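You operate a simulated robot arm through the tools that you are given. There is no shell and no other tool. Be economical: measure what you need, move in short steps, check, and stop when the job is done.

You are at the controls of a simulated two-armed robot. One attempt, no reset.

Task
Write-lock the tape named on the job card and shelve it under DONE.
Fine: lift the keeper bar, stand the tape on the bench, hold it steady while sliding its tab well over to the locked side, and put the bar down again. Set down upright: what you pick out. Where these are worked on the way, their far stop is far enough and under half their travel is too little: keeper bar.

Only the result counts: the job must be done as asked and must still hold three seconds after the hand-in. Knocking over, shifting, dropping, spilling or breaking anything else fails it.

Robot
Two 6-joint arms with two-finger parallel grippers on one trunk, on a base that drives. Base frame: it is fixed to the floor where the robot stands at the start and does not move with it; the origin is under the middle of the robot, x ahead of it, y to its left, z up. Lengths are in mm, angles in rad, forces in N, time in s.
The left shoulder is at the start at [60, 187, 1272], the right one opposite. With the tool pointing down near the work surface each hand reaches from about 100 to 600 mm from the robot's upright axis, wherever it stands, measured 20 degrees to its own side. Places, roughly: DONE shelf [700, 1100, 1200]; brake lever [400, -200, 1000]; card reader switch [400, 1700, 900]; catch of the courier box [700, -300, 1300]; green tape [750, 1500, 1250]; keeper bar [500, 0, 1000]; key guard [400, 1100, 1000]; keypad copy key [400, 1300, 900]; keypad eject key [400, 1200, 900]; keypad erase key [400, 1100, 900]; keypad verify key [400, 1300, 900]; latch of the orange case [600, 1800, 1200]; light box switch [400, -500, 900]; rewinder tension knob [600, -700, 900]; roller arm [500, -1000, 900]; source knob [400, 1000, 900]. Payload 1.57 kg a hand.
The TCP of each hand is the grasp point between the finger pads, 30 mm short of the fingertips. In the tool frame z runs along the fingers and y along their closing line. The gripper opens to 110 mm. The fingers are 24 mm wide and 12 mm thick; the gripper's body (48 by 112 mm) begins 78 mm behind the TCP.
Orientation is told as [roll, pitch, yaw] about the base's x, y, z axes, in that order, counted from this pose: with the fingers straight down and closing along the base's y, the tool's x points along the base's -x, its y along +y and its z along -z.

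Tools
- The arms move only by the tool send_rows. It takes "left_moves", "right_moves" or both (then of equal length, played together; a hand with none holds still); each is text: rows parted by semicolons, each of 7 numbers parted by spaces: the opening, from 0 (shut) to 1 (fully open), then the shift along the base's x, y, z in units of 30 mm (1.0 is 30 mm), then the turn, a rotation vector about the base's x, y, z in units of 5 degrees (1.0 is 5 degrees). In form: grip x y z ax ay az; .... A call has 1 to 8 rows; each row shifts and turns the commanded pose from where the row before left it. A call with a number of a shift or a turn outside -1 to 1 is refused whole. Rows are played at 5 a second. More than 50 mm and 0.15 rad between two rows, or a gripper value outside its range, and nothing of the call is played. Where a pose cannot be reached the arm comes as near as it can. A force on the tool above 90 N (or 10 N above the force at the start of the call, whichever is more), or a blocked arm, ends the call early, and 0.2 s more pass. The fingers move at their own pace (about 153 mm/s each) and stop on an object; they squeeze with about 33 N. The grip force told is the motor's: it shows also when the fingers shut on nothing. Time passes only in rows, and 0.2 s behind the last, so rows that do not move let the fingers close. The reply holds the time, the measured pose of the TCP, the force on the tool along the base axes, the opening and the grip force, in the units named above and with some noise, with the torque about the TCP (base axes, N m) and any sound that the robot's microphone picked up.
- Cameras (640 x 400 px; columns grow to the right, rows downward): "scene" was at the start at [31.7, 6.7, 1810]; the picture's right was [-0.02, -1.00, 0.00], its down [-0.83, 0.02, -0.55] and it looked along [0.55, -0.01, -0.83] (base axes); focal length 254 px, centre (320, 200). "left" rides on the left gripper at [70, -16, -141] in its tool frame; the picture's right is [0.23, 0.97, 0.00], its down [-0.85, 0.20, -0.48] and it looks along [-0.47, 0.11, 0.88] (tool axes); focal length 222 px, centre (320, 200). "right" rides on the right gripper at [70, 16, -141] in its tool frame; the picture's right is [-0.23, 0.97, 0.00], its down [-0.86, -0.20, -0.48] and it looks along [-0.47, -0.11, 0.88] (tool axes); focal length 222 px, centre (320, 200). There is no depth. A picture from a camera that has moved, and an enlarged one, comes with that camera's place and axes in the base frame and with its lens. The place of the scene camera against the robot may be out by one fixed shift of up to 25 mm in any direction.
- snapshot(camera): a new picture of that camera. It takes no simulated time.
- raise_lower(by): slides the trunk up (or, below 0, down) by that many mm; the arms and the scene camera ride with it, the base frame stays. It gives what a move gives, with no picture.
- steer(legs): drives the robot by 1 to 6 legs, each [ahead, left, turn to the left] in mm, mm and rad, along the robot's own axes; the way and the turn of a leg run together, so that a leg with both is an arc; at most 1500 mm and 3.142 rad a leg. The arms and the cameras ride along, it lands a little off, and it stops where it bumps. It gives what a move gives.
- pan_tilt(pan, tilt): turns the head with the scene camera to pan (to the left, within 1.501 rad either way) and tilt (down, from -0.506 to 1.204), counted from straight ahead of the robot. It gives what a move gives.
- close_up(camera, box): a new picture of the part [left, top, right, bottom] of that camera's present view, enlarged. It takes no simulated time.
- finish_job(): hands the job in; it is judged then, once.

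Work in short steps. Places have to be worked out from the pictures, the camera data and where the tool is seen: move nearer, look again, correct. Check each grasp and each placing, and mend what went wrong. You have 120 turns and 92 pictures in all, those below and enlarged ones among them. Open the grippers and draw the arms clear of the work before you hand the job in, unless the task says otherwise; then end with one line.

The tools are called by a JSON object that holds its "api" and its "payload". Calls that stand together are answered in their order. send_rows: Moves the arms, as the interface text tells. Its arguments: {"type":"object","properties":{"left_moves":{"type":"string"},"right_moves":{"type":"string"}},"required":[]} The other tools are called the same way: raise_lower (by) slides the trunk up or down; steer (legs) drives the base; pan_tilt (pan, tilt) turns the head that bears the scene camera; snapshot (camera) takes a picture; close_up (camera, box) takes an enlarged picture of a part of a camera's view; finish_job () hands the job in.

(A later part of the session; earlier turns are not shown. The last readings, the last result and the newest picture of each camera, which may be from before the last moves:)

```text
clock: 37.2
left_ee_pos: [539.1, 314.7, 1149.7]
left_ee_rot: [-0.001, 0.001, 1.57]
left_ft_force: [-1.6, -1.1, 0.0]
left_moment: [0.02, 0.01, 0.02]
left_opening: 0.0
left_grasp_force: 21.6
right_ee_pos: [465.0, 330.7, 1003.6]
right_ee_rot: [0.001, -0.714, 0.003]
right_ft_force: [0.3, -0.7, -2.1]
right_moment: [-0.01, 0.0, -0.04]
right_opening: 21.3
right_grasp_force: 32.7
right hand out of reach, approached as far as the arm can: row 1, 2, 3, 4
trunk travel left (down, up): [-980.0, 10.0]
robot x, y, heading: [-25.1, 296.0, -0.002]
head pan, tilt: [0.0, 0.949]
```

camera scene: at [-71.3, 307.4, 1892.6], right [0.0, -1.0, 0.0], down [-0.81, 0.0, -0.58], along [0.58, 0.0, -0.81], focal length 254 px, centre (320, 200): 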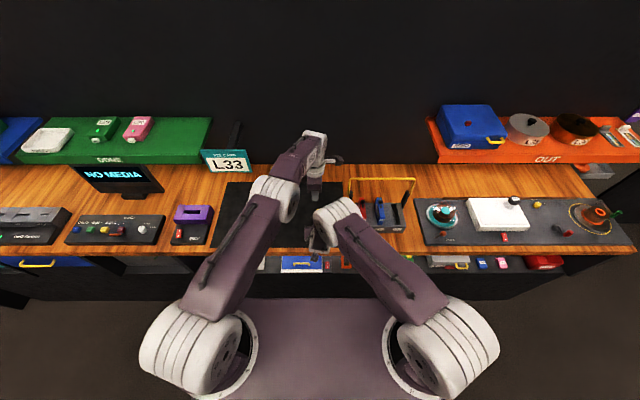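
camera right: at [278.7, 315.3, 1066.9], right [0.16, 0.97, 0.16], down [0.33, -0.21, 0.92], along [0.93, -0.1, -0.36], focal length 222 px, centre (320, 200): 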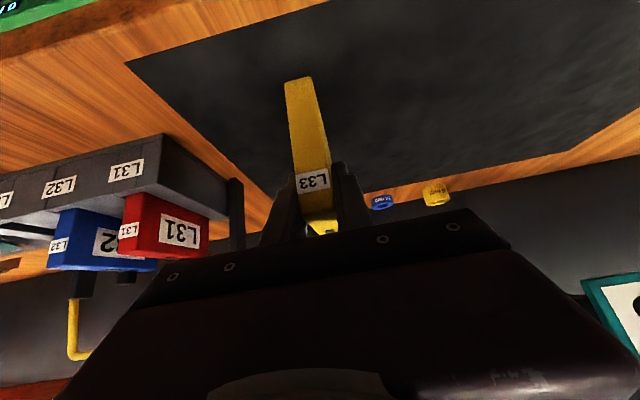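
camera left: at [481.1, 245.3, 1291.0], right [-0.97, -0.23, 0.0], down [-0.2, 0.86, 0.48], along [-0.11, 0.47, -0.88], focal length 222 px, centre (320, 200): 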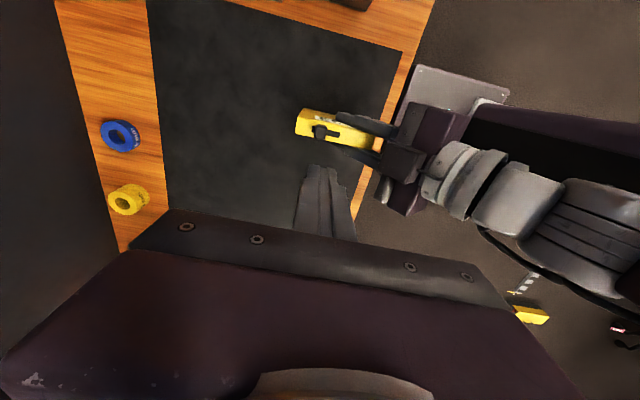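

The right arm hit its inner limit. Shifting the tape farther to the left gives both arms more freedom: move both hands +y together, then pull the tape back in x.

{"api": "send_rows", "payload": {"right_moves": "0 0 0.8 0 0 0 0;0 0 0.8 0 0 0 0;0 -0.3 0.7 0 0 0 0;0 -0.6 0 0 0 0 0;0 -0.6 0 0 0 0 0;0 0 0 0 0 0 0", "left_moves": "0 0 0.9 0 0 0 0;0 0 0.9 0 0 0 0;0 0 0.9 0 0 0 0;0 0 0 0 0 0 0;0 0 0 0 0 0 0;0 0 0 0 0 0 0"}}

```text
clock: 38.6
left_ee_pos: [543.0, 396.0, 1150.2]
left_ee_rot: [-0.001, 0.001, 1.569]
left_ft_force: [-0.1, -0.9, 0.1]
left_moment: [-0.02, -0.01, -0.04]
left_opening: 0.0
left_grasp_force: 21.0
right_ee_pos: [424.1, 400.5, 1002.2]
right_ee_rot: [0.012, -0.713, 0.001]
right_ft_force: [-0.1, 0.4, -2.0]
right_moment: [0.0, 0.07, 0.02]
right_opening: 21.1
right_grasp_force: 33.5
trunk travel left (down, up): [-980.0, 10.0]
robot x, y, heading: [-28.2, 296.5, -0.001]
head pan, tilt: [0.0, 0.949]
```

Reached. Lower the tape onto the mat again.

{"api": "send_rows", "payload": {"right_moves": "0 0 0 -0.4 0 0 0;0 0 0 -0.3 0 0 0;0 0 0 0 0 0 0"}}

{"api": "send_rows", "payload": {"right_moves": "0 0 0 -0.15 0 0 0;0 0 0 0 0 0 0"}}

{"api": "snapshot", "payload": {"camera": "left"}}

{"api": "snapshot", "payload": {"camera": "scene"}}

```text
clock: 39.4
left_ee_pos: [542.0, 394.9, 1148.5]
left_ee_rot: [0.001, -0.002, 1.569]
left_ft_force: [0.4, -0.2, 0.9]
left_moment: [0.0, 0.02, 0.01]
left_opening: 0.0
left_grasp_force: 21.7
right_ee_pos: [424.1, 398.7, 980.7]
right_ee_rot: [0.011, -0.714, -0.001]
right_ft_force: [-0.4, -0.4, -2.3]
right_moment: [-0.01, 0.02, -0.01]
right_opening: 21.4
right_grasp_force: 33.1
trunk travel left (down, up): [-980.0, 10.0]
robot x, y, heading: [-28.8, 296.6, -0.005]
head pan, tilt: [0.0, 0.949]
```

```text
clock: 40.0
left_ee_pos: [543.3, 393.9, 1149.5]
left_ee_rot: [-0.001, 0.001, 1.568]
left_ft_force: [0.0, 0.0, -1.1]
left_moment: [-0.02, 0.02, -0.01]
left_opening: 0.0
left_grasp_force: 21.2
right_ee_pos: [421.9, 399.2, 975.7]
right_ee_rot: [0.012, -0.716, -0.001]
right_ft_force: [-0.3, -0.6, 2.3]
right_moment: [-0.11, -0.21, -0.05]
right_opening: 21.3
right_grasp_force: 32.6
trunk travel left (down, up): [-980.0, 10.0]
robot x, y, heading: [-26.3, 298.8, 0.005]
head pan, tilt: [0.0, 0.949]
```

```text
63 pictures are left
camera left: at [559.8, 325.1, 1291.3], right [-0.97, -0.22, 0.0], down [-0.2, 0.86, 0.48], along [-0.11, 0.47, -0.88], focal length 222 px, centre (320, 200)
```

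left: 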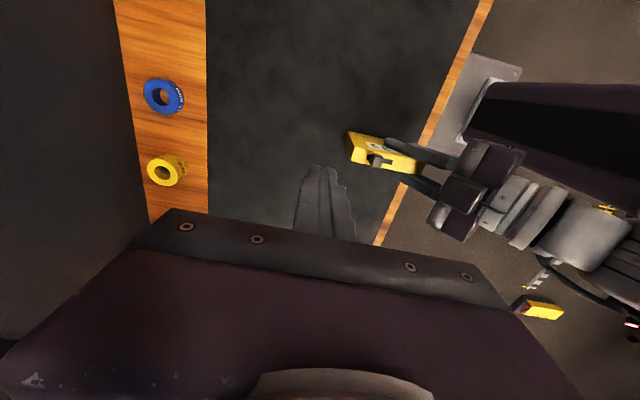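

```text
62 pictures are left
camera scene: at [5.9, 306.0, 1892.6], right [0.0, -1.0, 0.0], down [-0.81, 0.0, -0.58], along [0.58, 0.0, -0.81], focal length 254 px, centre (320, 200)
```

scene: 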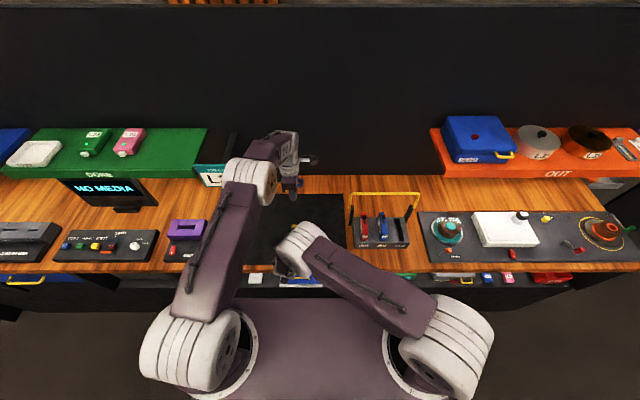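

Touching the mat. Enlarge the tape top from the left camera to locate the tab.

{"api": "close_up", "payload": {"camera": "left", "box": [300, 110, 460, 210]}}

```text
4.00 times, centred on (380, 160) of left
camera zoom: at [559.8, 325.1, 1291.3], right [-0.97, -0.22, 0.0], down [-0.2, 0.86, 0.48], along [-0.11, 0.47, -0.88], focal length 888 px, centre (80, 360)
```

zoom: 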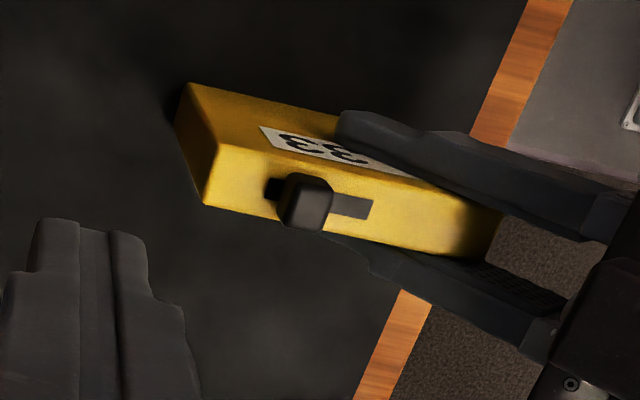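

The tab is at the far end of its slot. Before choosing direction, check tapes on the DONE and IN shelves for comparison.

{"api": "close_up", "payload": {"camera": "scene", "box": [60, 115, 160, 185]}}

{"api": "close_up", "payload": {"camera": "scene", "box": [345, 205, 415, 255]}}

```text
5.71 times, centred on (110, 150) of scene
camera zoom: at [5.9, 306.0, 1892.6], right [0.0, -1.0, 0.0], down [-0.81, 0.0, -0.58], along [0.58, 0.0, -0.81], focal length 1450 px, centre (1520, 486)
```

zoom: 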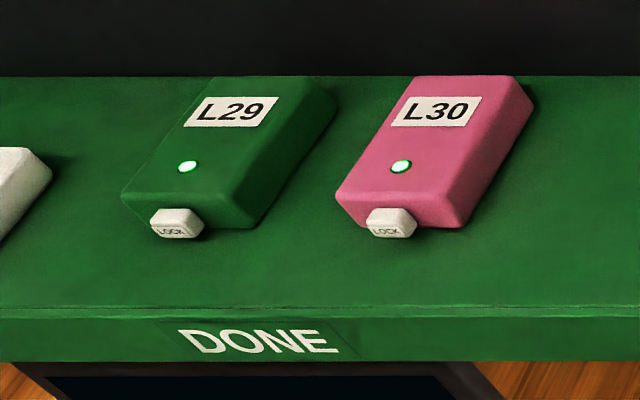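

```text
8.00 times, centred on (380, 230) of scene
camera zoom: at [5.9, 306.0, 1892.6], right [0.0, -1.0, 0.0], down [-0.81, 0.0, -0.58], along [0.58, 0.0, -0.81], focal length 2030 px, centre (-160, -40)
```

zoom: 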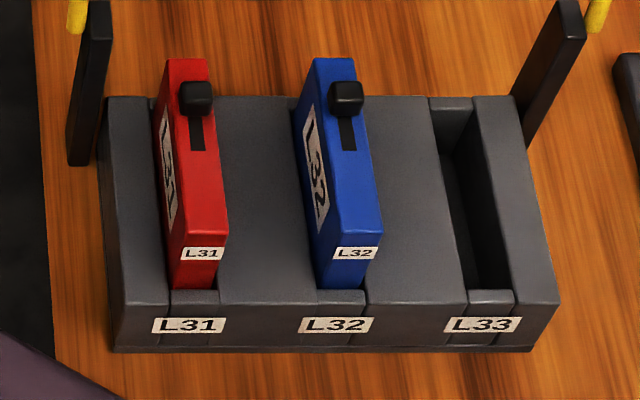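

No legend on the slots; tabs all sit at the far (unlocked) end, slot spans x≈436–475, so I push the tab toward the robot. Position the closed left fingers behind the tab (x≈493, y≈401), tips just above the tape top.

{"api": "send_rows", "payload": {"left_moves": "0 -0.6 0.2 -0.8 0 0 0;0 -0.5 0.05 -0.9 0 0 0;0 -0.5 0 -0.9 0 0 0;0 0 0 -0.8 0 0 0;0 0 0 0 0 0 0"}}

{"api": "snapshot", "payload": {"camera": "left"}}

```text
clock: 41.2
left_ee_pos: [491.1, 403.9, 1044.7]
left_ee_rot: [0.0, 0.0, 1.567]
left_ft_force: [-0.3, -1.4, 1.3]
left_moment: [-0.01, 0.01, 0.0]
left_opening: 0.0
left_grasp_force: 21.2
right_ee_pos: [423.0, 400.0, 976.9]
right_ee_rot: [0.012, -0.713, -0.001]
right_ft_force: [1.1, -0.8, 4.4]
right_moment: [-0.05, -0.54, -0.03]
right_opening: 21.0
right_grasp_force: 33.3
trunk travel left (down, up): [-980.0, 10.0]
robot x, y, heading: [-26.0, 297.9, -0.004]
head pan, tilt: [0.0, 0.949]
```

```text
58 pictures are left
camera left: at [509.2, 333.3, 1186.8], right [-0.97, -0.22, 0.0], down [-0.2, 0.86, 0.48], along [-0.11, 0.47, -0.88], focal length 222 px, centre (320, 200)
```

left: 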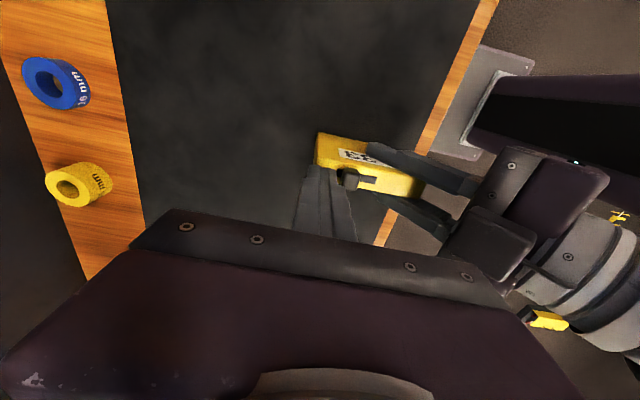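

Fingers stand right behind the tab. Lower to tip z≈995 and look closely.

{"api": "send_rows", "payload": {"left_moves": "0 0 -0.07 -0.65 0 0 0;0 0 0 0 0 0 0"}}

{"api": "close_up", "payload": {"camera": "left", "box": [280, 110, 440, 260]}}

```text
clock: 41.8
left_ee_pos: [492.6, 402.1, 1035.4]
left_ee_rot: [-0.015, 0.002, 1.568]
left_ft_force: [-5.3, 17.3, 73.0]
left_moment: [0.97, 0.34, -0.38]
left_opening: 0.2
left_grasp_force: 21.1
right_ee_pos: [417.8, 400.3, 980.0]
right_ee_rot: [0.01, -0.719, -0.001]
right_ft_force: [14.1, -7.1, -4.9]
right_moment: [0.52, -0.66, -0.09]
right_opening: 21.2
right_grasp_force: 33.4
trunk travel left (down, up): [-980.0, 10.0]
robot x, y, heading: [-26.1, 300.0, -0.004]
head pan, tilt: [0.0, 0.949]
```

```text
2.67 times, centred on (360, 185) of left
camera zoom: at [508.0, 331.3, 1177.7], right [-0.97, -0.22, -0.02], down [-0.2, 0.86, 0.48], along [-0.09, 0.47, -0.88], focal length 592 px, centre (213, 240)
```

zoom: 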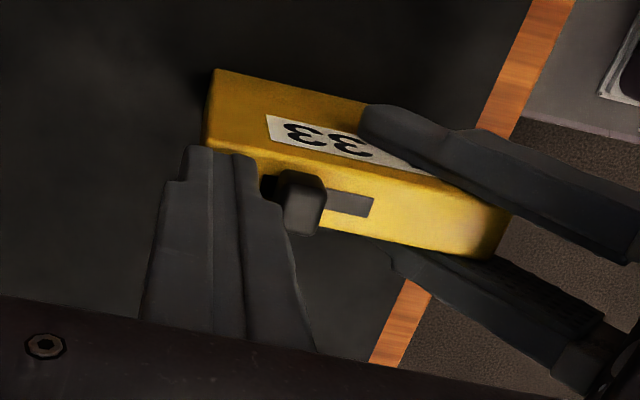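

The tips touched the tape's top: it is at z≈1005. Raise 12 mm so the tips skim ~4 mm above, then check that loads are relieved.

{"api": "send_rows", "payload": {"left_moves": "0 0 0 0.47 0 0 0;0 0 0 0 0 0 0;0 0 0 0 0 0 0"}}

{"api": "close_up", "payload": {"camera": "left", "box": [280, 110, 440, 260]}}

```text
clock: 42.6
left_ee_pos: [489.0, 399.9, 1044.0]
left_ee_rot: [-0.003, -0.001, 1.569]
left_ft_force: [0.2, 0.5, 0.2]
left_moment: [0.01, -0.01, -0.04]
left_opening: 0.0
left_grasp_force: 21.2
right_ee_pos: [419.8, 399.0, 978.2]
right_ee_rot: [0.013, -0.718, 0.002]
right_ft_force: [-15.2, 1.3, 19.2]
right_moment: [-0.15, -0.01, -0.34]
right_opening: 21.6
right_grasp_force: 33.1
trunk travel left (down, up): [-980.0, 10.0]
robot x, y, heading: [-23.5, 296.8, 0.003]
head pan, tilt: [0.0, 0.949]
```

```text
2.67 times, centred on (360, 185) of left
camera zoom: at [505.7, 329.7, 1186.0], right [-0.97, -0.22, 0.0], down [-0.2, 0.86, 0.48], along [-0.11, 0.47, -0.88], focal length 592 px, centre (213, 240)
```

zoom: 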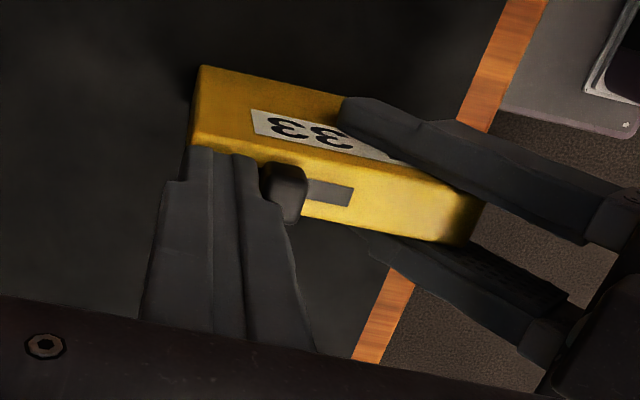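

Free now. Lower 4 mm and push in −x with small rows.

{"api": "send_rows", "payload": {"left_moves": "0 0 0.05 -0.13 0 0 0;0 -0.2 0 0 0 0 0;0 -0.2 0 0 0 0 0;0 -0.2 0 0 0 0 0;0 0 0 0 0 0 0"}}

{"api": "close_up", "payload": {"camera": "left", "box": [280, 110, 440, 260]}}

```text
clock: 43.8
left_ee_pos: [472.3, 401.6, 1039.1]
left_ee_rot: [-0.002, 0.0, 1.568]
left_ft_force: [0.3, 0.0, -0.7]
left_moment: [0.01, -0.06, -0.01]
left_opening: 0.1
left_grasp_force: 21.5
right_ee_pos: [420.1, 398.9, 977.4]
right_ee_rot: [0.01, -0.719, -0.001]
right_ft_force: [-13.8, 1.0, 13.8]
right_moment: [-0.12, -0.05, -0.12]
right_opening: 21.3
right_grasp_force: 32.8
trunk travel left (down, up): [-980.0, 10.0]
robot x, y, heading: [-28.0, 295.9, 0.0]
head pan, tilt: [0.0, 0.949]
```

```text
2.67 times, centred on (360, 185) of left
camera zoom: at [488.8, 331.8, 1181.4], right [-0.97, -0.22, 0.0], down [-0.2, 0.86, 0.48], along [-0.1, 0.47, -0.88], focal length 592 px, centre (213, 240)
```

zoom: 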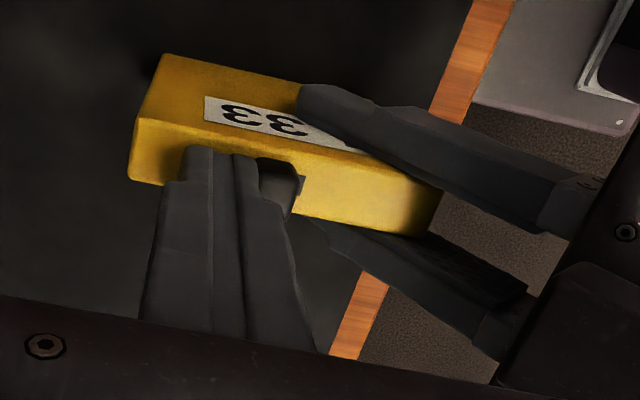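

The tab moved with the fingers ~13 mm; little slot remains visible. Push further until it stops.

{"api": "send_rows", "payload": {"left_moves": "0 -0.15 0 0 0 0 0;0 -0.15 0 0 0 0 0;0 -0.1 0 0 0 0 0;0 0 0 0 0 0 0"}}

{"api": "close_up", "payload": {"camera": "left", "box": [280, 110, 440, 260]}}

```text
clock: 44.8
left_ee_pos: [465.8, 403.6, 1037.4]
left_ee_rot: [-0.008, 0.002, 1.568]
left_ft_force: [18.7, -2.6, 17.7]
left_moment: [0.08, -0.65, 0.01]
left_opening: 0.0
left_grasp_force: 21.3
right_ee_pos: [421.8, 400.5, 975.4]
right_ee_rot: [0.008, -0.709, 0.004]
right_ft_force: [-13.2, 5.7, -1.7]
right_moment: [-0.28, 0.38, 0.19]
right_opening: 21.0
right_grasp_force: 32.9
trunk travel left (down, up): [-980.0, 10.0]
robot x, y, heading: [-29.4, 298.6, 0.004]
head pan, tilt: [0.0, 0.949]
```

```text
2.67 times, centred on (360, 185) of left
camera zoom: at [480.9, 332.5, 1180.4], right [-0.97, -0.22, -0.01], down [-0.2, 0.86, 0.48], along [-0.1, 0.47, -0.88], focal length 592 px, centre (213, 240)
```

zoom: 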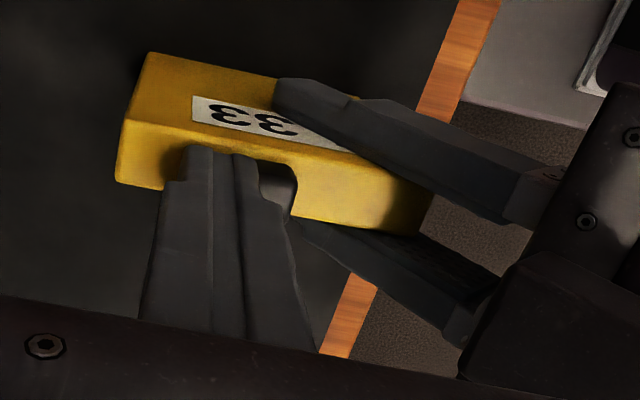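

Stop reached (19 N). Withdraw the left fingers: a little +x, then up, and inspect the tab.

{"api": "send_rows", "payload": {"left_moves": "0 0.5 0 0 0 0 0;0 0.5 0 0.5 0 0 0;0 0.4 0 0.9 0 0 0;0 0.4 0 0.9 0 0 0;0 0.3 0 0.9 0 0 0;0 0 0 0 0 0 0"}}

{"api": "close_up", "payload": {"camera": "left", "box": [280, 90, 460, 220]}}

```text
clock: 46.2
left_ee_pos: [521.0, 400.2, 1134.8]
left_ee_rot: [-0.001, -0.002, 1.567]
left_ft_force: [-0.5, 0.3, -0.1]
left_moment: [0.02, 0.0, -0.02]
left_opening: 0.2
left_grasp_force: 21.5
right_ee_pos: [423.1, 399.7, 976.4]
right_ee_rot: [0.013, -0.716, -0.003]
right_ft_force: [4.1, -3.6, 7.4]
right_moment: [-0.35, -1.04, -0.22]
right_opening: 21.6
right_grasp_force: 33.0
trunk travel left (down, up): [-980.0, 10.0]
robot x, y, heading: [-26.1, 295.1, -0.001]
head pan, tilt: [0.0, 0.949]
```

```text
3.08 times, centred on (370, 155) of left
camera zoom: at [539.1, 331.3, 1277.1], right [-0.97, -0.22, 0.0], down [-0.2, 0.85, 0.48], along [-0.11, 0.47, -0.88], focal length 684 px, centre (166, 338)
```

zoom: 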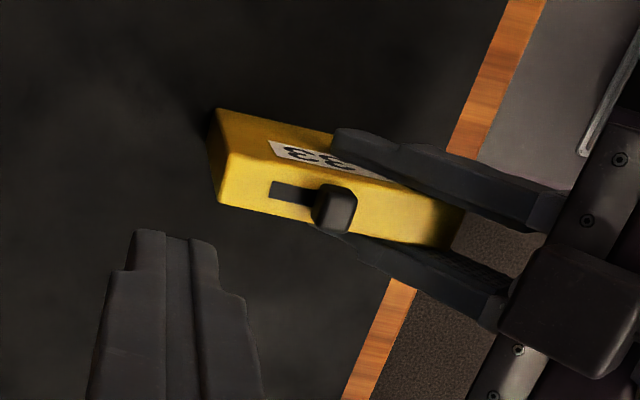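

The tab is at the near stop — locked. Next: retreat the left hand left/up, then lift the tape for carrying.

{"api": "send_rows", "payload": {"left_moves": "0 0 0.5 0.9 0 0 0;0 0 0.9 0.9 0 0 0;0 -0.3 0.9 0.9 0 0 0;0 -0.5 0.9 0.8 0 0 0;0 -0.6 0.9 0.8 0 0 0;0 -0.6 0.9 0.6 0 0 0;0 -0.6 0.9 0.3 0 0 0;0 0 0 0 0 0 0"}}

{"api": "send_rows", "payload": {"right_moves": "0 0 0 0.6 0 0 0;0 0.1 0 0.9 0 0 0;0 0.2 0 0.9 0 0 0;0 0.2 0 0.9 0 0 0;0 0.2 0 0.9 0 0 0;0 0.2 0 0.9 0 0 0;0 0.2 0 0.9 0 0 0;0 0 0 0 0 0 0"}}

{"api": "snapshot", "payload": {"camera": "right"}}

```text
clock: 48.0
left_ee_pos: [445.2, 581.8, 1286.7]
left_ee_rot: [0.0, -0.001, 1.568]
left_ft_force: [0.5, -0.3, 0.3]
left_moment: [-0.04, 0.0, -0.01]
left_opening: 0.0
left_grasp_force: 21.1
right_ee_pos: [422.5, 398.4, 977.4]
right_ee_rot: [0.014, -0.714, 0.0]
right_ft_force: [1.2, -0.9, 7.0]
right_moment: [-0.16, -0.74, -0.1]
right_opening: 21.3
right_grasp_force: 33.4
trunk travel left (down, up): [-980.0, 10.0]
robot x, y, heading: [-26.9, 299.0, -0.001]
head pan, tilt: [0.0, 0.949]
```

```text
clock: 49.8
left_ee_pos: [446.1, 581.6, 1287.0]
left_ee_rot: [-0.001, -0.001, 1.568]
left_ft_force: [-0.9, 0.3, -0.6]
left_moment: [0.02, 0.03, -0.01]
left_opening: 0.1
left_grasp_force: 20.9
right_ee_pos: [456.6, 401.4, 1155.1]
right_ee_rot: [0.01, -0.713, 0.003]
right_ft_force: [-0.2, 1.2, -2.5]
right_moment: [-0.02, 0.02, -0.01]
right_opening: 21.3
right_grasp_force: 33.2
trunk travel left (down, up): [-980.0, 10.0]
robot x, y, heading: [-28.8, 298.2, 0.0]
head pan, tilt: [0.0, 0.949]
```

```text
52 pictures are left
camera right: at [311.1, 416.2, 1215.6], right [0.16, 0.97, 0.16], down [0.34, -0.2, 0.92], along [0.93, -0.1, -0.36], focal length 222 px, centre (320, 200)
```

right: 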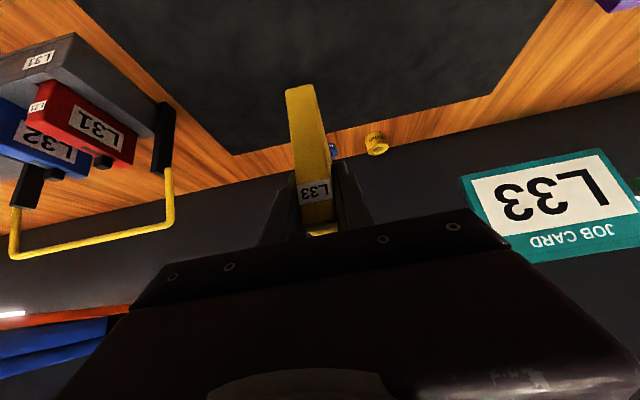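

Tape held. Lift further to z≈1310, then back off 150 mm and strafe left 480 mm.

{"api": "send_rows", "payload": {"right_moves": "0 0 0 0.9 0 0 0;0 0 0 0.9 0 0 0;0 0 0 0.9 0 0 0;0 0 0 0.9 0 0 0;0 0 0 0.9 0 0 0;0 0 0 0.8 0 0 0;0 0 0 0 0 0 0"}}

{"api": "steer", "payload": {"legs": [[-150, 0, 0], [0, 480, 0]]}}

{"api": "pan_tilt", "payload": {"pan": 0, "tilt": 0.75}}

{"api": "snapshot", "payload": {"camera": "scene"}}

{"api": "snapshot", "payload": {"camera": "right"}}

```text
clock: 51.4
left_ee_pos: [446.3, 582.9, 1286.1]
left_ee_rot: [0.004, 0.0, 1.569]
left_ft_force: [-0.9, 0.1, 0.0]
left_moment: [0.0, 0.01, 0.01]
left_opening: 0.1
left_grasp_force: 20.8
right_ee_pos: [453.4, 401.2, 1315.5]
right_ee_rot: [0.011, -0.715, 0.0]
right_ft_force: [0.5, 0.1, -2.6]
right_moment: [0.02, 0.04, -0.04]
right_opening: 21.3
right_grasp_force: 33.2
trunk travel left (down, up): [-980.0, 10.0]
robot x, y, heading: [-23.7, 293.9, 0.0]
head pan, tilt: [0.0, 0.949]
```

```text
clock: 55.2
left_ee_pos: [299.9, 1054.8, 1286.0]
left_ee_rot: [0.0, -0.003, 1.563]
left_ft_force: [0.0, -0.5, 0.4]
left_moment: [0.03, 0.03, 0.01]
left_opening: 0.1
left_grasp_force: 21.4
right_ee_pos: [305.8, 872.3, 1314.0]
right_ee_rot: [0.012, -0.713, -0.005]
right_ft_force: [0.5, 0.1, -1.9]
right_moment: [0.02, 0.07, 0.02]
right_opening: 21.2
right_grasp_force: 33.4
trunk travel left (down, up): [-980.0, 10.0]
robot x, y, heading: [-176.9, 770.9, -0.007]
head pan, tilt: [0.0, 0.949]
```

```text
clock: 55.9
left_ee_pos: [298.0, 1056.1, 1287.2]
left_ee_rot: [0.0, -0.001, 1.563]
left_ft_force: [-0.3, -0.2, -0.1]
left_moment: [-0.01, 0.0, -0.02]
left_opening: 0.0
left_grasp_force: 21.2
right_ee_pos: [304.9, 875.0, 1313.9]
right_ee_rot: [0.01, -0.714, -0.003]
right_ft_force: [-0.5, 0.4, -2.0]
right_moment: [0.01, 0.01, -0.05]
right_opening: 21.1
right_grasp_force: 33.1
trunk travel left (down, up): [-980.0, 10.0]
robot x, y, heading: [-173.0, 774.0, -0.004]
head pan, tilt: [0.0, 0.75]
```

```text
51 pictures are left
camera scene: at [-131.1, 781.9, 1908.0], right [-0.01, -1.0, 0.0], down [-0.68, 0.0, -0.73], along [0.73, 0.0, -0.68], focal length 254 px, centre (320, 200)
```

scene: 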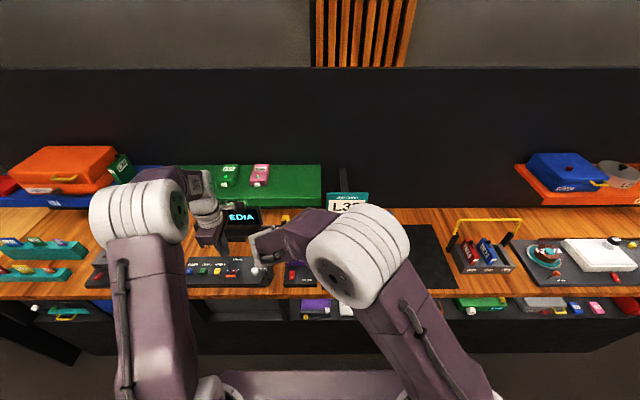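

```text
50 pictures are left
camera right: at [160.1, 890.1, 1374.5], right [0.17, 0.97, 0.16], down [0.33, -0.21, 0.92], along [0.93, -0.1, -0.36], focal length 222 px, centre (320, 200)
```

right: 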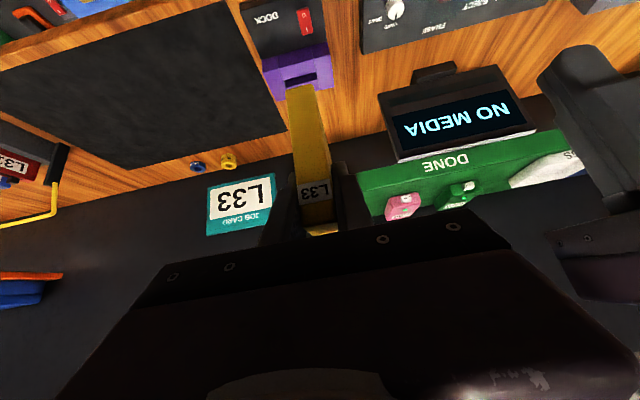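

Free space on the DONE shelf at y≈790–990 (front edge x≈650, top ≈1190). Tape is at y≈875; drive forward 180 mm and then extend the arm over the shelf.

{"api": "steer", "payload": {"legs": [[180, 0, 0]]}}

{"api": "send_rows", "payload": {"right_moves": "0 0.8 0.1 0 0 0 0;0 0.8 0.1 0 0 0 0;0 0.8 0.1 0 0 0 0;0 0.8 0.1 0 0 0 0;0 0 0 0 0 0 0"}}

{"api": "snapshot", "payload": {"camera": "right"}}

{"api": "snapshot", "payload": {"camera": "scene"}}

```text
clock: 57.4
left_ee_pos: [468.9, 1056.6, 1288.2]
left_ee_rot: [-0.003, 0.001, 1.567]
left_ft_force: [-0.5, 0.4, 0.5]
left_moment: [0.0, -0.06, 0.02]
left_opening: 0.0
left_grasp_force: 21.3
right_ee_pos: [475.5, 876.2, 1316.0]
right_ee_rot: [0.01, -0.716, 0.001]
right_ft_force: [-0.6, 0.5, -2.2]
right_moment: [0.0, 0.03, -0.02]
right_opening: 21.1
right_grasp_force: 33.2
trunk travel left (down, up): [-980.0, 10.0]
robot x, y, heading: [0.5, 771.1, -0.004]
head pan, tilt: [0.0, 0.75]
```

```text
clock: 58.6
left_ee_pos: [472.6, 1058.2, 1286.6]
left_ee_rot: [-0.001, 0.0, 1.568]
left_ft_force: [0.1, -0.3, -0.7]
left_moment: [-0.03, -0.02, -0.01]
left_opening: 0.0
left_grasp_force: 21.4
right_ee_pos: [576.9, 888.0, 1315.7]
right_ee_rot: [0.012, -0.715, 0.0]
right_ft_force: [-0.2, -0.6, -2.6]
right_moment: [-0.02, 0.05, 0.05]
right_opening: 21.5
right_grasp_force: 32.5
trunk travel left (down, up): [-980.0, 10.0]
robot x, y, heading: [-1.9, 777.0, 0.004]
head pan, tilt: [0.0, 0.75]
```

```text
49 pictures are left
camera right: at [432.1, 903.1, 1376.2], right [0.16, 0.97, 0.16], down [0.34, -0.2, 0.92], along [0.93, -0.1, -0.36], focal length 222 px, centre (320, 200)
```

right: 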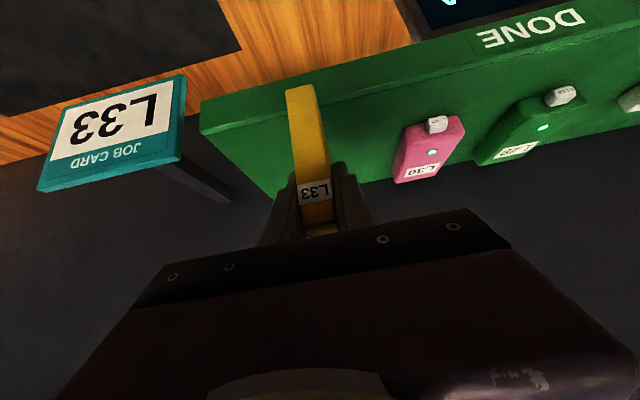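

```text
48 pictures are left
camera scene: at [43.9, 782.3, 1908.0], right [0.0, -1.0, 0.0], down [-0.68, 0.0, -0.73], along [0.73, 0.0, -0.68], focal length 254 px, centre (320, 200)
```

scene: 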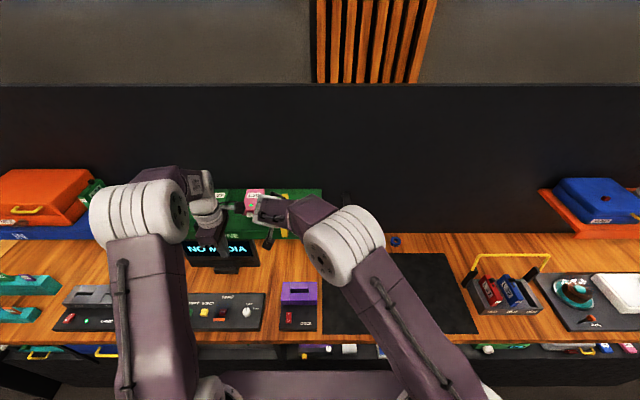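

Tape is clear between the shelf's right end (y≈760) and L30 (y≈985). Extend to x≈695.

{"api": "send_rows", "payload": {"right_moves": "0 0.8 0 0 0 0 0;0 0.8 0 0 0 0 0;0 0.8 0 0 0 0 0;0 0.8 0 0 0 0 0;0 0.6 0 0 0 0 0;0 0 0 0 0 0 0"}}

{"api": "snapshot", "payload": {"camera": "right"}}

```text
clock: 60.0
left_ee_pos: [472.3, 1058.8, 1286.8]
left_ee_rot: [0.0, 0.0, 1.567]
left_ft_force: [0.6, 0.0, -0.4]
left_moment: [0.01, -0.03, 0.0]
left_opening: 0.3
left_grasp_force: 20.9
right_ee_pos: [668.5, 884.6, 1311.7]
right_ee_rot: [0.01, -0.714, 0.001]
right_ft_force: [0.0, 0.2, -1.8]
right_moment: [0.0, 0.08, 0.03]
right_opening: 21.4
right_grasp_force: 33.2
right hand out of reach, approached as far as the arm can: row 4, 5
trunk travel left (down, up): [-980.0, 10.0]
robot x, y, heading: [-0.5, 776.2, -0.002]
head pan, tilt: [0.0, 0.75]
```

```text
47 pictures are left
camera right: at [524.0, 898.9, 1371.5], right [0.16, 0.97, 0.16], down [0.34, -0.2, 0.92], along [0.93, -0.1, -0.36], focal length 222 px, centre (320, 200)
```

right: 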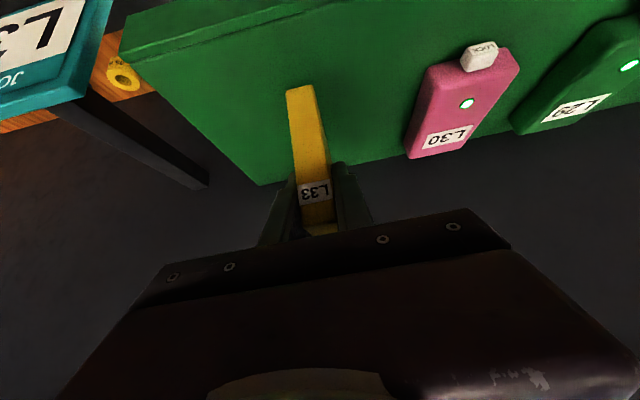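

Out of reach by a bit; drive forward 35 mm so the tape is well on the shelf.

{"api": "steer", "payload": {"legs": [[35, 0, 0]]}}

{"api": "send_rows", "payload": {"right_moves": "0 0 0 -0.4 0 0 0;0 0 0 -0.3 0 0 0;0 0 0 0 0 0 0"}}

{"api": "snapshot", "payload": {"camera": "right"}}

```text
clock: 60.9
left_ee_pos: [498.7, 1056.3, 1289.4]
left_ee_rot: [-0.008, 0.0, 1.569]
left_ft_force: [-0.8, 0.3, -0.3]
left_moment: [0.02, -0.05, -0.02]
left_opening: 0.1
left_grasp_force: 21.0
right_ee_pos: [694.7, 885.4, 1316.6]
right_ee_rot: [0.01, -0.719, 0.002]
right_ft_force: [-1.9, 0.5, -1.1]
right_moment: [0.01, 0.01, 0.02]
right_opening: 21.2
right_grasp_force: 32.8
trunk travel left (down, up): [-980.0, 10.0]
robot x, y, heading: [34.0, 775.1, -0.002]
head pan, tilt: [0.0, 0.75]
```

```text
clock: 61.7
left_ee_pos: [506.3, 1057.6, 1288.7]
left_ee_rot: [-0.002, 0.0, 1.57]
left_ft_force: [-0.4, 0.1, -0.4]
left_moment: [0.03, 0.02, 0.01]
left_opening: 0.2
left_grasp_force: 21.3
right_ee_pos: [703.4, 884.5, 1291.8]
right_ee_rot: [0.013, -0.717, 0.0]
right_ft_force: [-0.7, -0.2, -1.9]
right_moment: [0.02, 0.04, -0.01]
right_opening: 21.0
right_grasp_force: 32.5
trunk travel left (down, up): [-980.0, 10.0]
robot x, y, heading: [36.2, 771.1, 0.001]
head pan, tilt: [0.0, 0.75]
```

```text
46 pictures are left
camera right: at [557.1, 899.8, 1351.6], right [0.16, 0.97, 0.16], down [0.33, -0.2, 0.92], along [0.93, -0.1, -0.36], focal length 222 px, centre (320, 200)
```

right: 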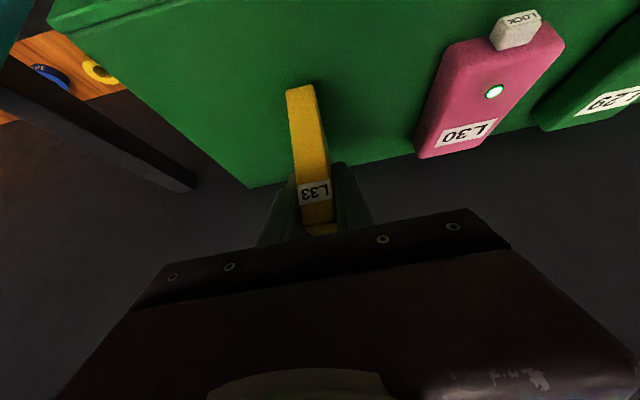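

Well placed over the shelf. Lower in small steps to contact.

{"api": "send_rows", "payload": {"right_moves": "0 0 0 -0.3 0 0 0;0 0 0 0 0 0 0"}}

{"api": "send_rows", "payload": {"right_moves": "0 0 0 -0.2 0 0 0;0 0 0 0 0 0 0"}}

{"api": "send_rows", "payload": {"right_moves": "0 0 0 -0.15 0 0 0;0 0 0 0 0 0 0"}}

```text
clock: 62.3
left_ee_pos: [507.2, 1058.3, 1287.2]
left_ee_rot: [0.001, 0.001, 1.568]
left_ft_force: [0.0, 0.5, -0.2]
left_moment: [-0.01, -0.01, 0.0]
left_opening: 0.3
left_grasp_force: 21.0
right_ee_pos: [703.9, 885.9, 1282.7]
right_ee_rot: [0.011, -0.713, 0.002]
right_ft_force: [0.2, 0.3, -1.5]
right_moment: [-0.01, 0.07, 0.01]
right_opening: 21.5
right_grasp_force: 33.7
trunk travel left (down, up): [-980.0, 10.0]
robot x, y, heading: [37.5, 773.4, -0.0]
head pan, tilt: [0.0, 0.75]
```

```text
clock: 62.9
left_ee_pos: [508.1, 1058.1, 1286.1]
left_ee_rot: [-0.001, 0.001, 1.57]
left_ft_force: [0.4, -0.3, -0.4]
left_moment: [0.0, 0.01, 0.01]
left_opening: 0.0
left_grasp_force: 21.3
right_ee_pos: [705.1, 884.9, 1275.5]
right_ee_rot: [0.01, -0.714, 0.002]
right_ft_force: [0.4, 0.4, -2.0]
right_moment: [0.03, 0.05, 0.01]
right_opening: 21.2
right_grasp_force: 32.9
trunk travel left (down, up): [-980.0, 10.0]
robot x, y, heading: [36.5, 772.7, -0.001]
head pan, tilt: [0.0, 0.75]
```

```text
clock: 63.5
left_ee_pos: [507.3, 1057.5, 1287.5]
left_ee_rot: [-0.001, -0.001, 1.57]
left_ft_force: [0.1, 0.2, -0.3]
left_moment: [0.03, 0.0, -0.02]
left_opening: 0.0
left_grasp_force: 21.1
right_ee_pos: [704.9, 884.1, 1276.1]
right_ee_rot: [0.015, -0.721, -0.001]
right_ft_force: [6.4, 0.3, 18.7]
right_moment: [-0.23, 0.13, 0.04]
right_opening: 21.3
right_grasp_force: 32.9
trunk travel left (down, up): [-980.0, 10.0]
robot x, y, heading: [37.1, 775.3, -0.002]
head pan, tilt: [0.0, 0.75]
```

Contact at 18 N. Ease off 1 mm and open slightly to let the tape stand on its own.

{"api": "send_rows", "payload": {"right_moves": "0 0 0 0.05 0 0 0;0.24 0 0 0 0 0 0;0.3 0 0 0 0 0 0;0.35 0 0 0 0 0 0;0.35 0 0 0 0 0 0"}}

{"api": "snapshot", "payload": {"camera": "right"}}

```text
clock: 64.7
left_ee_pos: [508.5, 1058.3, 1286.6]
left_ee_rot: [0.002, 0.0, 1.569]
left_ft_force: [0.3, 0.2, -0.3]
left_moment: [0.0, -0.01, -0.02]
left_opening: 0.0
left_grasp_force: 20.7
right_ee_pos: [705.1, 885.0, 1271.4]
right_ee_rot: [0.01, -0.712, 0.001]
right_ft_force: [-0.2, -0.2, 0.3]
right_moment: [-0.01, -0.02, 0.02]
right_opening: 38.6
right_grasp_force: 0.1
trunk travel left (down, up): [-980.0, 10.0]
robot x, y, heading: [32.5, 772.3, -0.0]
head pan, tilt: [0.0, 0.75]
```

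```text
45 pictures are left
camera right: at [559.9, 900.1, 1332.2], right [0.16, 0.97, 0.16], down [0.34, -0.2, 0.92], along [0.93, -0.1, -0.36], focal length 222 px, centre (320, 200)
```

right: 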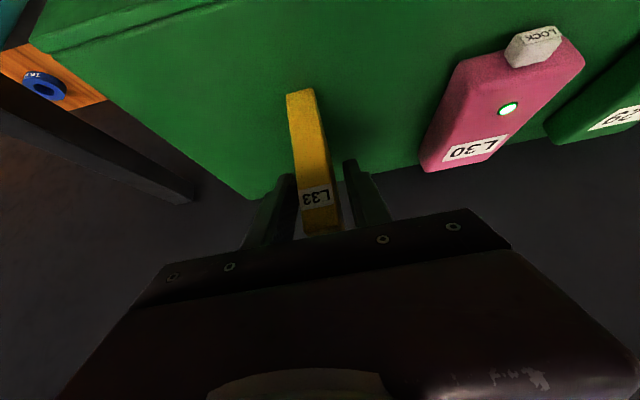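

The tape stands alone. Withdraw the hand back-and-up along the fingers.

{"api": "send_rows", "payload": {"right_moves": "0.35 -0.35 0 0.4 0 0 0;0.35 -0.6 0 0.7 0 0 0;0.35 -0.6 0 0.7 0 0 0;0.35 -0.8 0 0.6 0 0 0;0.35 -1 0 0.2 0 0 0;0.35 -1 0 0 0 0 0;0.35 0 0 0 0 0 0"}}

{"api": "snapshot", "payload": {"camera": "right"}}

{"api": "snapshot", "payload": {"camera": "scene"}}

```text
clock: 66.3
left_ee_pos: [509.0, 1057.7, 1285.8]
left_ee_rot: [0.001, -0.001, 1.568]
left_ft_force: [0.3, 0.5, -0.7]
left_moment: [-0.03, 0.0, 0.01]
left_opening: 0.2
left_grasp_force: 21.6
right_ee_pos: [574.8, 888.0, 1352.1]
right_ee_rot: [0.009, -0.714, 0.001]
right_ft_force: [-1.2, -1.4, -0.8]
right_moment: [0.02, 0.01, 0.04]
right_opening: 38.3
right_grasp_force: 0.0
trunk travel left (down, up): [-980.0, 10.0]
robot x, y, heading: [37.8, 773.1, -0.005]
head pan, tilt: [0.0, 0.75]
```

```text
44 pictures are left
camera right: at [428.8, 902.0, 1412.0], right [0.16, 0.97, 0.16], down [0.34, -0.2, 0.92], along [0.93, -0.1, -0.36], focal length 222 px, centre (320, 200)
```

right: 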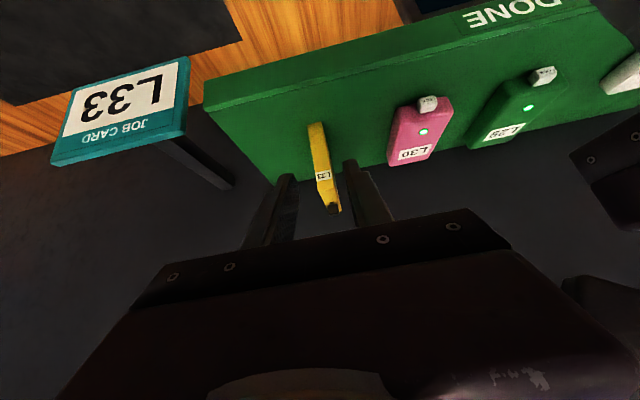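

```text
43 pictures are left
camera scene: at [79.9, 781.9, 1908.0], right [0.0, -1.0, 0.0], down [-0.68, 0.0, -0.73], along [0.73, 0.0, -0.68], focal length 254 px, centre (320, 200)
```

scene: 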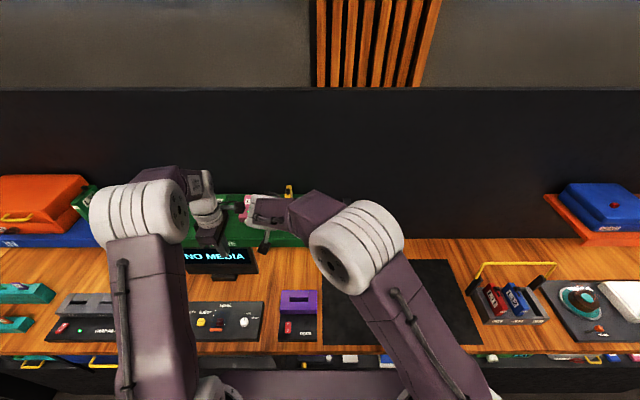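

L33 stands upright on the DONE shelf. Back off, return the right hand to a vertical parked pose, and drive back to the rack.

{"api": "steer", "payload": {"legs": [[-200, 0, 0]]}}

{"api": "send_rows", "payload": {"right_moves": "0.35 -0.3 -0.95 0 0 1 0;0.35 -0.3 -0.95 0 0 1 0;0.35 -0.3 -0.95 0 0 1 0;0.35 -0.3 -0.95 0 0 1 0;0.35 -0.3 -0.95 0 0 1 0;0.35 -0.3 -0.95 0 0 1 0;0.35 -0.3 -0.95 0 0 1 0;0.35 -0.3 -0.95 0 0 1 0"}}

{"api": "snapshot", "payload": {"camera": "scene"}}

```text
clock: 67.9
left_ee_pos: [316.3, 1054.6, 1283.8]
left_ee_rot: [0.004, -0.001, 1.56]
left_ft_force: [-0.4, 1.1, 0.3]
left_moment: [-0.01, 0.03, 0.02]
left_opening: 0.1
left_grasp_force: 20.8
right_ee_pos: [380.5, 883.8, 1349.6]
right_ee_rot: [0.01, -0.71, -0.006]
right_ft_force: [0.4, -0.1, -0.5]
right_moment: [0.0, 0.01, 0.01]
right_opening: 38.5
right_grasp_force: 0.1
trunk travel left (down, up): [-980.0, 10.0]
robot x, y, heading: [-162.1, 771.5, -0.004]
head pan, tilt: [0.0, 0.75]
```

```text
clock: 69.7
left_ee_pos: [310.6, 1053.8, 1287.3]
left_ee_rot: [0.001, -0.003, 1.56]
left_ft_force: [0.0, 0.9, 0.8]
left_moment: [0.03, 0.02, 0.01]
left_opening: 0.0
left_grasp_force: 21.3
right_ee_pos: [303.8, 654.8, 1351.2]
right_ee_rot: [0.008, -0.013, -0.005]
right_ft_force: [-0.8, 0.4, -0.5]
right_moment: [-0.03, 0.0, -0.01]
right_opening: 38.6
right_grasp_force: 0.1
trunk travel left (down, up): [-980.0, 10.0]
robot x, y, heading: [-163.6, 775.3, -0.012]
head pan, tilt: [0.0, 0.75]
```

```text
42 pictures are left
camera scene: at [-120.2, 780.9, 1908.0], right [-0.01, -1.0, 0.0], down [-0.68, 0.01, -0.73], along [0.73, -0.01, -0.68], focal length 254 px, centre (320, 200)
```

scene: 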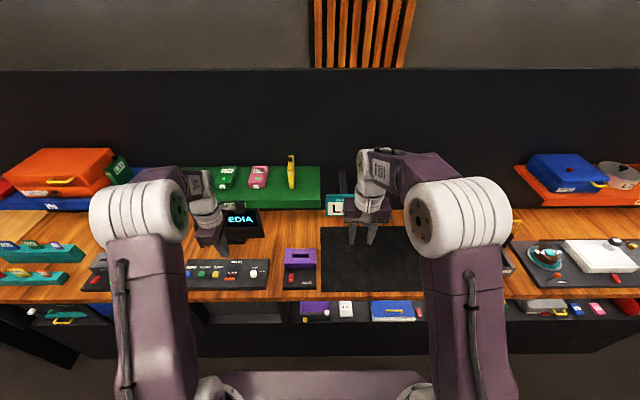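

Tape stands fine on the shelf. Drive right 770 mm, forward 165 mm, lower the trunk 80 mm.

{"api": "steer", "payload": {"legs": [[0, -770, 0], [165, 0, 0]]}}

{"api": "raise_lower", "payload": {"by": -80}}

{"api": "snapshot", "payload": {"camera": "left"}}

{"api": "snapshot", "payload": {"camera": "right"}}

```text
clock: 74.9
left_ee_pos: [466.5, 278.7, 1288.8]
left_ee_rot: [-0.002, -0.002, 1.564]
left_ft_force: [-0.9, -0.5, -0.5]
left_moment: [0.01, -0.05, 0.0]
left_opening: 0.2
left_grasp_force: 21.8
right_ee_pos: [461.7, -121.3, 1353.0]
right_ee_rot: [0.005, -0.018, -0.001]
right_ft_force: [-0.6, 0.4, 1.0]
right_moment: [-0.04, -0.04, 0.0]
right_opening: 38.5
right_grasp_force: 0.2
trunk travel left (down, up): [-980.0, 10.0]
robot x, y, heading: [-1.8, -7.0, -0.002]
head pan, tilt: [0.0, 0.75]
```

```text
clock: 76.1
left_ee_pos: [470.6, 278.7, 1207.2]
left_ee_rot: [0.0, 0.0, 1.564]
left_ft_force: [-1.0, 0.3, 0.2]
left_moment: [-0.01, -0.01, -0.01]
left_opening: 0.0
left_grasp_force: 21.6
right_ee_pos: [465.1, -121.0, 1271.7]
right_ee_rot: [0.007, -0.015, -0.002]
right_ft_force: [0.4, 0.5, 0.4]
right_moment: [-0.05, -0.02, 0.06]
right_opening: 38.6
right_grasp_force: 0.1
trunk travel left (down, up): [-900.0, 90.0]
robot x, y, heading: [-4.4, -5.9, 0.001]
head pan, tilt: [0.0, 0.75]
```

```text
41 pictures are left
camera left: at [487.9, 208.4, 1348.8], right [-0.98, -0.22, 0.0], down [-0.19, 0.86, 0.48], along [-0.11, 0.47, -0.88], focal length 222 px, centre (320, 200)
```

left: 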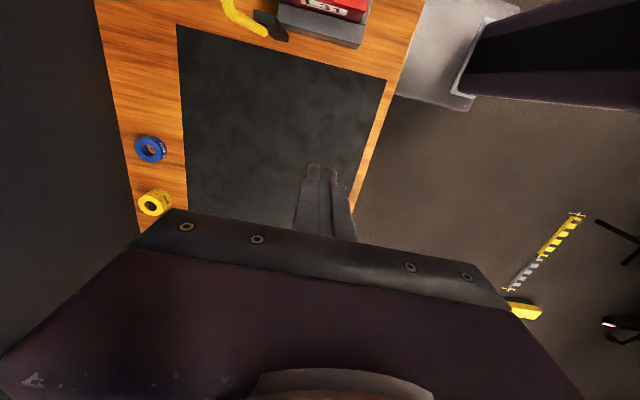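

```text
40 pictures are left
camera right: at [393.0, -105.0, 1411.1], right [0.23, 0.97, 0.01], down [0.85, -0.2, 0.49], along [0.48, -0.1, -0.87], focal length 222 px, centre (320, 200)
```

right: 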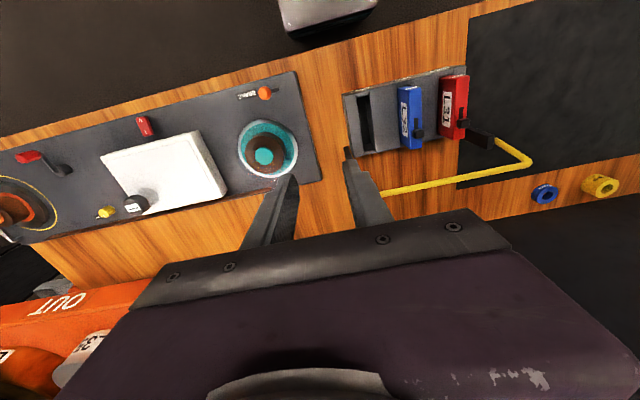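

Bar still up. Bring the left hand (open 55 mm) above the bar's left end.

{"api": "send_rows", "payload": {"left_moves": "0.5 0.3 -0.8 -0.1 0 0 0;0.5 0.7 -0.85 -0.1 0 0 0;0.5 0.8 -0.85 -0.2 0 0 0;0.5 0.8 -0.85 -0.2 0 0 0;0.5 0.8 -0.85 -0.2 0 0 0;0.5 0.17 -0.1 -0.2 0 0 0;0.5 0 0 0 0 0 0"}}

{"api": "snapshot", "payload": {"camera": "left"}}

```text
clock: 77.7
left_ee_pos: [576.4, 151.5, 1175.5]
left_ee_rot: [0.0, 0.0, 1.562]
left_ft_force: [0.3, -0.6, 0.3]
left_moment: [0.01, -0.03, 0.03]
left_opening: 55.1
left_grasp_force: 0.0
right_ee_pos: [465.3, -120.8, 1271.5]
right_ee_rot: [0.004, -0.016, -0.001]
right_ft_force: [-0.2, 0.2, -0.4]
right_moment: [0.02, 0.0, 0.02]
right_opening: 38.6
right_grasp_force: 0.1
trunk travel left (down, up): [-900.0, 90.0]
robot x, y, heading: [-2.3, -6.5, -0.006]
head pan, tilt: [0.0, 0.75]
```

```text
39 pictures are left
camera left: at [593.7, 82.6, 1317.3], right [-0.98, -0.22, 0.0], down [-0.19, 0.86, 0.48], along [-0.11, 0.47, -0.88], focal length 222 px, centre (320, 200)
```

left: 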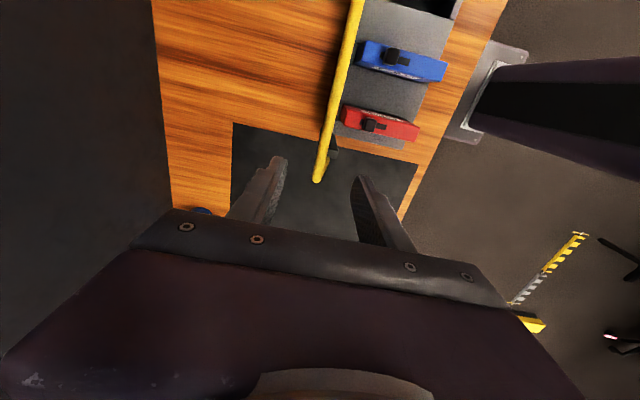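

Bar runs between the fingers (x≈575). Lower around it and close.

{"api": "send_rows", "payload": {"left_moves": "0.5 0 0 -0.7 0 0 0;0.5 0 0 -0.7 0 0 0;0.5 0 0 -0.7 0 0 0;0.5 0 0 0 0 0 0;0 0 0 0 0 0 0;0 0 0 0 0 0 0;0 0 0 0 0 0 0"}}

```text
clock: 79.3
left_ee_pos: [577.9, 149.0, 1111.8]
left_ee_rot: [0.004, -0.002, 1.565]
left_ft_force: [-4.8, -0.6, -5.9]
left_moment: [0.02, 0.07, 0.2]
left_opening: 9.1
left_grasp_force: 27.8
right_ee_pos: [465.8, -120.7, 1271.7]
right_ee_rot: [0.007, -0.017, -0.002]
right_ft_force: [0.7, 0.3, 0.1]
right_moment: [-0.04, 0.0, -0.02]
right_opening: 38.6
right_grasp_force: 0.0
trunk travel left (down, up): [-900.0, 90.0]
robot x, y, heading: [-2.1, -6.5, -0.005]
head pan, tilt: [0.0, 0.75]
```

Bar gripped. Bring it back over and down along the reverse arc.

{"api": "send_rows", "payload": {"left_moves": "0 -0.42 0 0.02 0 0 0;0 -0.42 0 -0.03 0 0 0;0 -0.87 0 -0.32 0 0 0;0 -0.71 0 -0.6 0 0 0;0 -0.46 0 -0.8 0 0 0;0 0 0 0 0 0 0"}}

{"api": "snapshot", "payload": {"camera": "right"}}

```text
clock: 80.7
left_ee_pos: [487.5, 146.8, 1061.9]
left_ee_rot: [0.001, -0.001, 1.564]
left_ft_force: [-11.4, -3.3, 3.7]
left_moment: [-0.16, 0.18, 0.38]
left_opening: 9.4
left_grasp_force: 27.7
right_ee_pos: [461.8, -121.5, 1272.1]
right_ee_rot: [0.007, -0.017, -0.001]
right_ft_force: [0.1, 0.4, -0.2]
right_moment: [0.0, -0.03, 0.01]
right_opening: 38.4
right_grasp_force: 0.1
trunk travel left (down, up): [-900.0, 90.0]
robot x, y, heading: [-2.8, -4.7, -0.006]
head pan, tilt: [0.0, 0.75]
```

```text
38 pictures are left
camera right: at [389.7, -106.1, 1411.9], right [0.23, 0.97, 0.01], down [0.85, -0.2, 0.49], along [0.48, -0.1, -0.87], focal length 222 px, centre (320, 200)
```

right: 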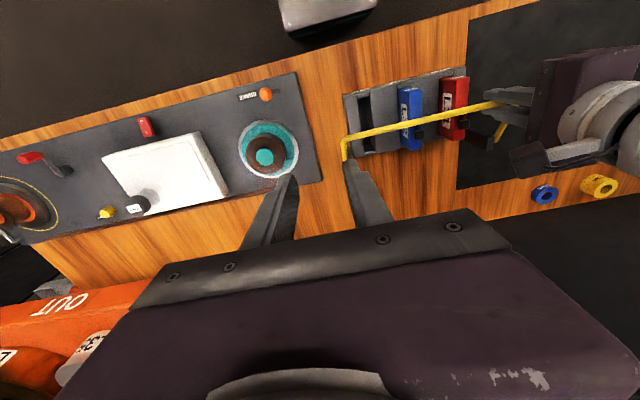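

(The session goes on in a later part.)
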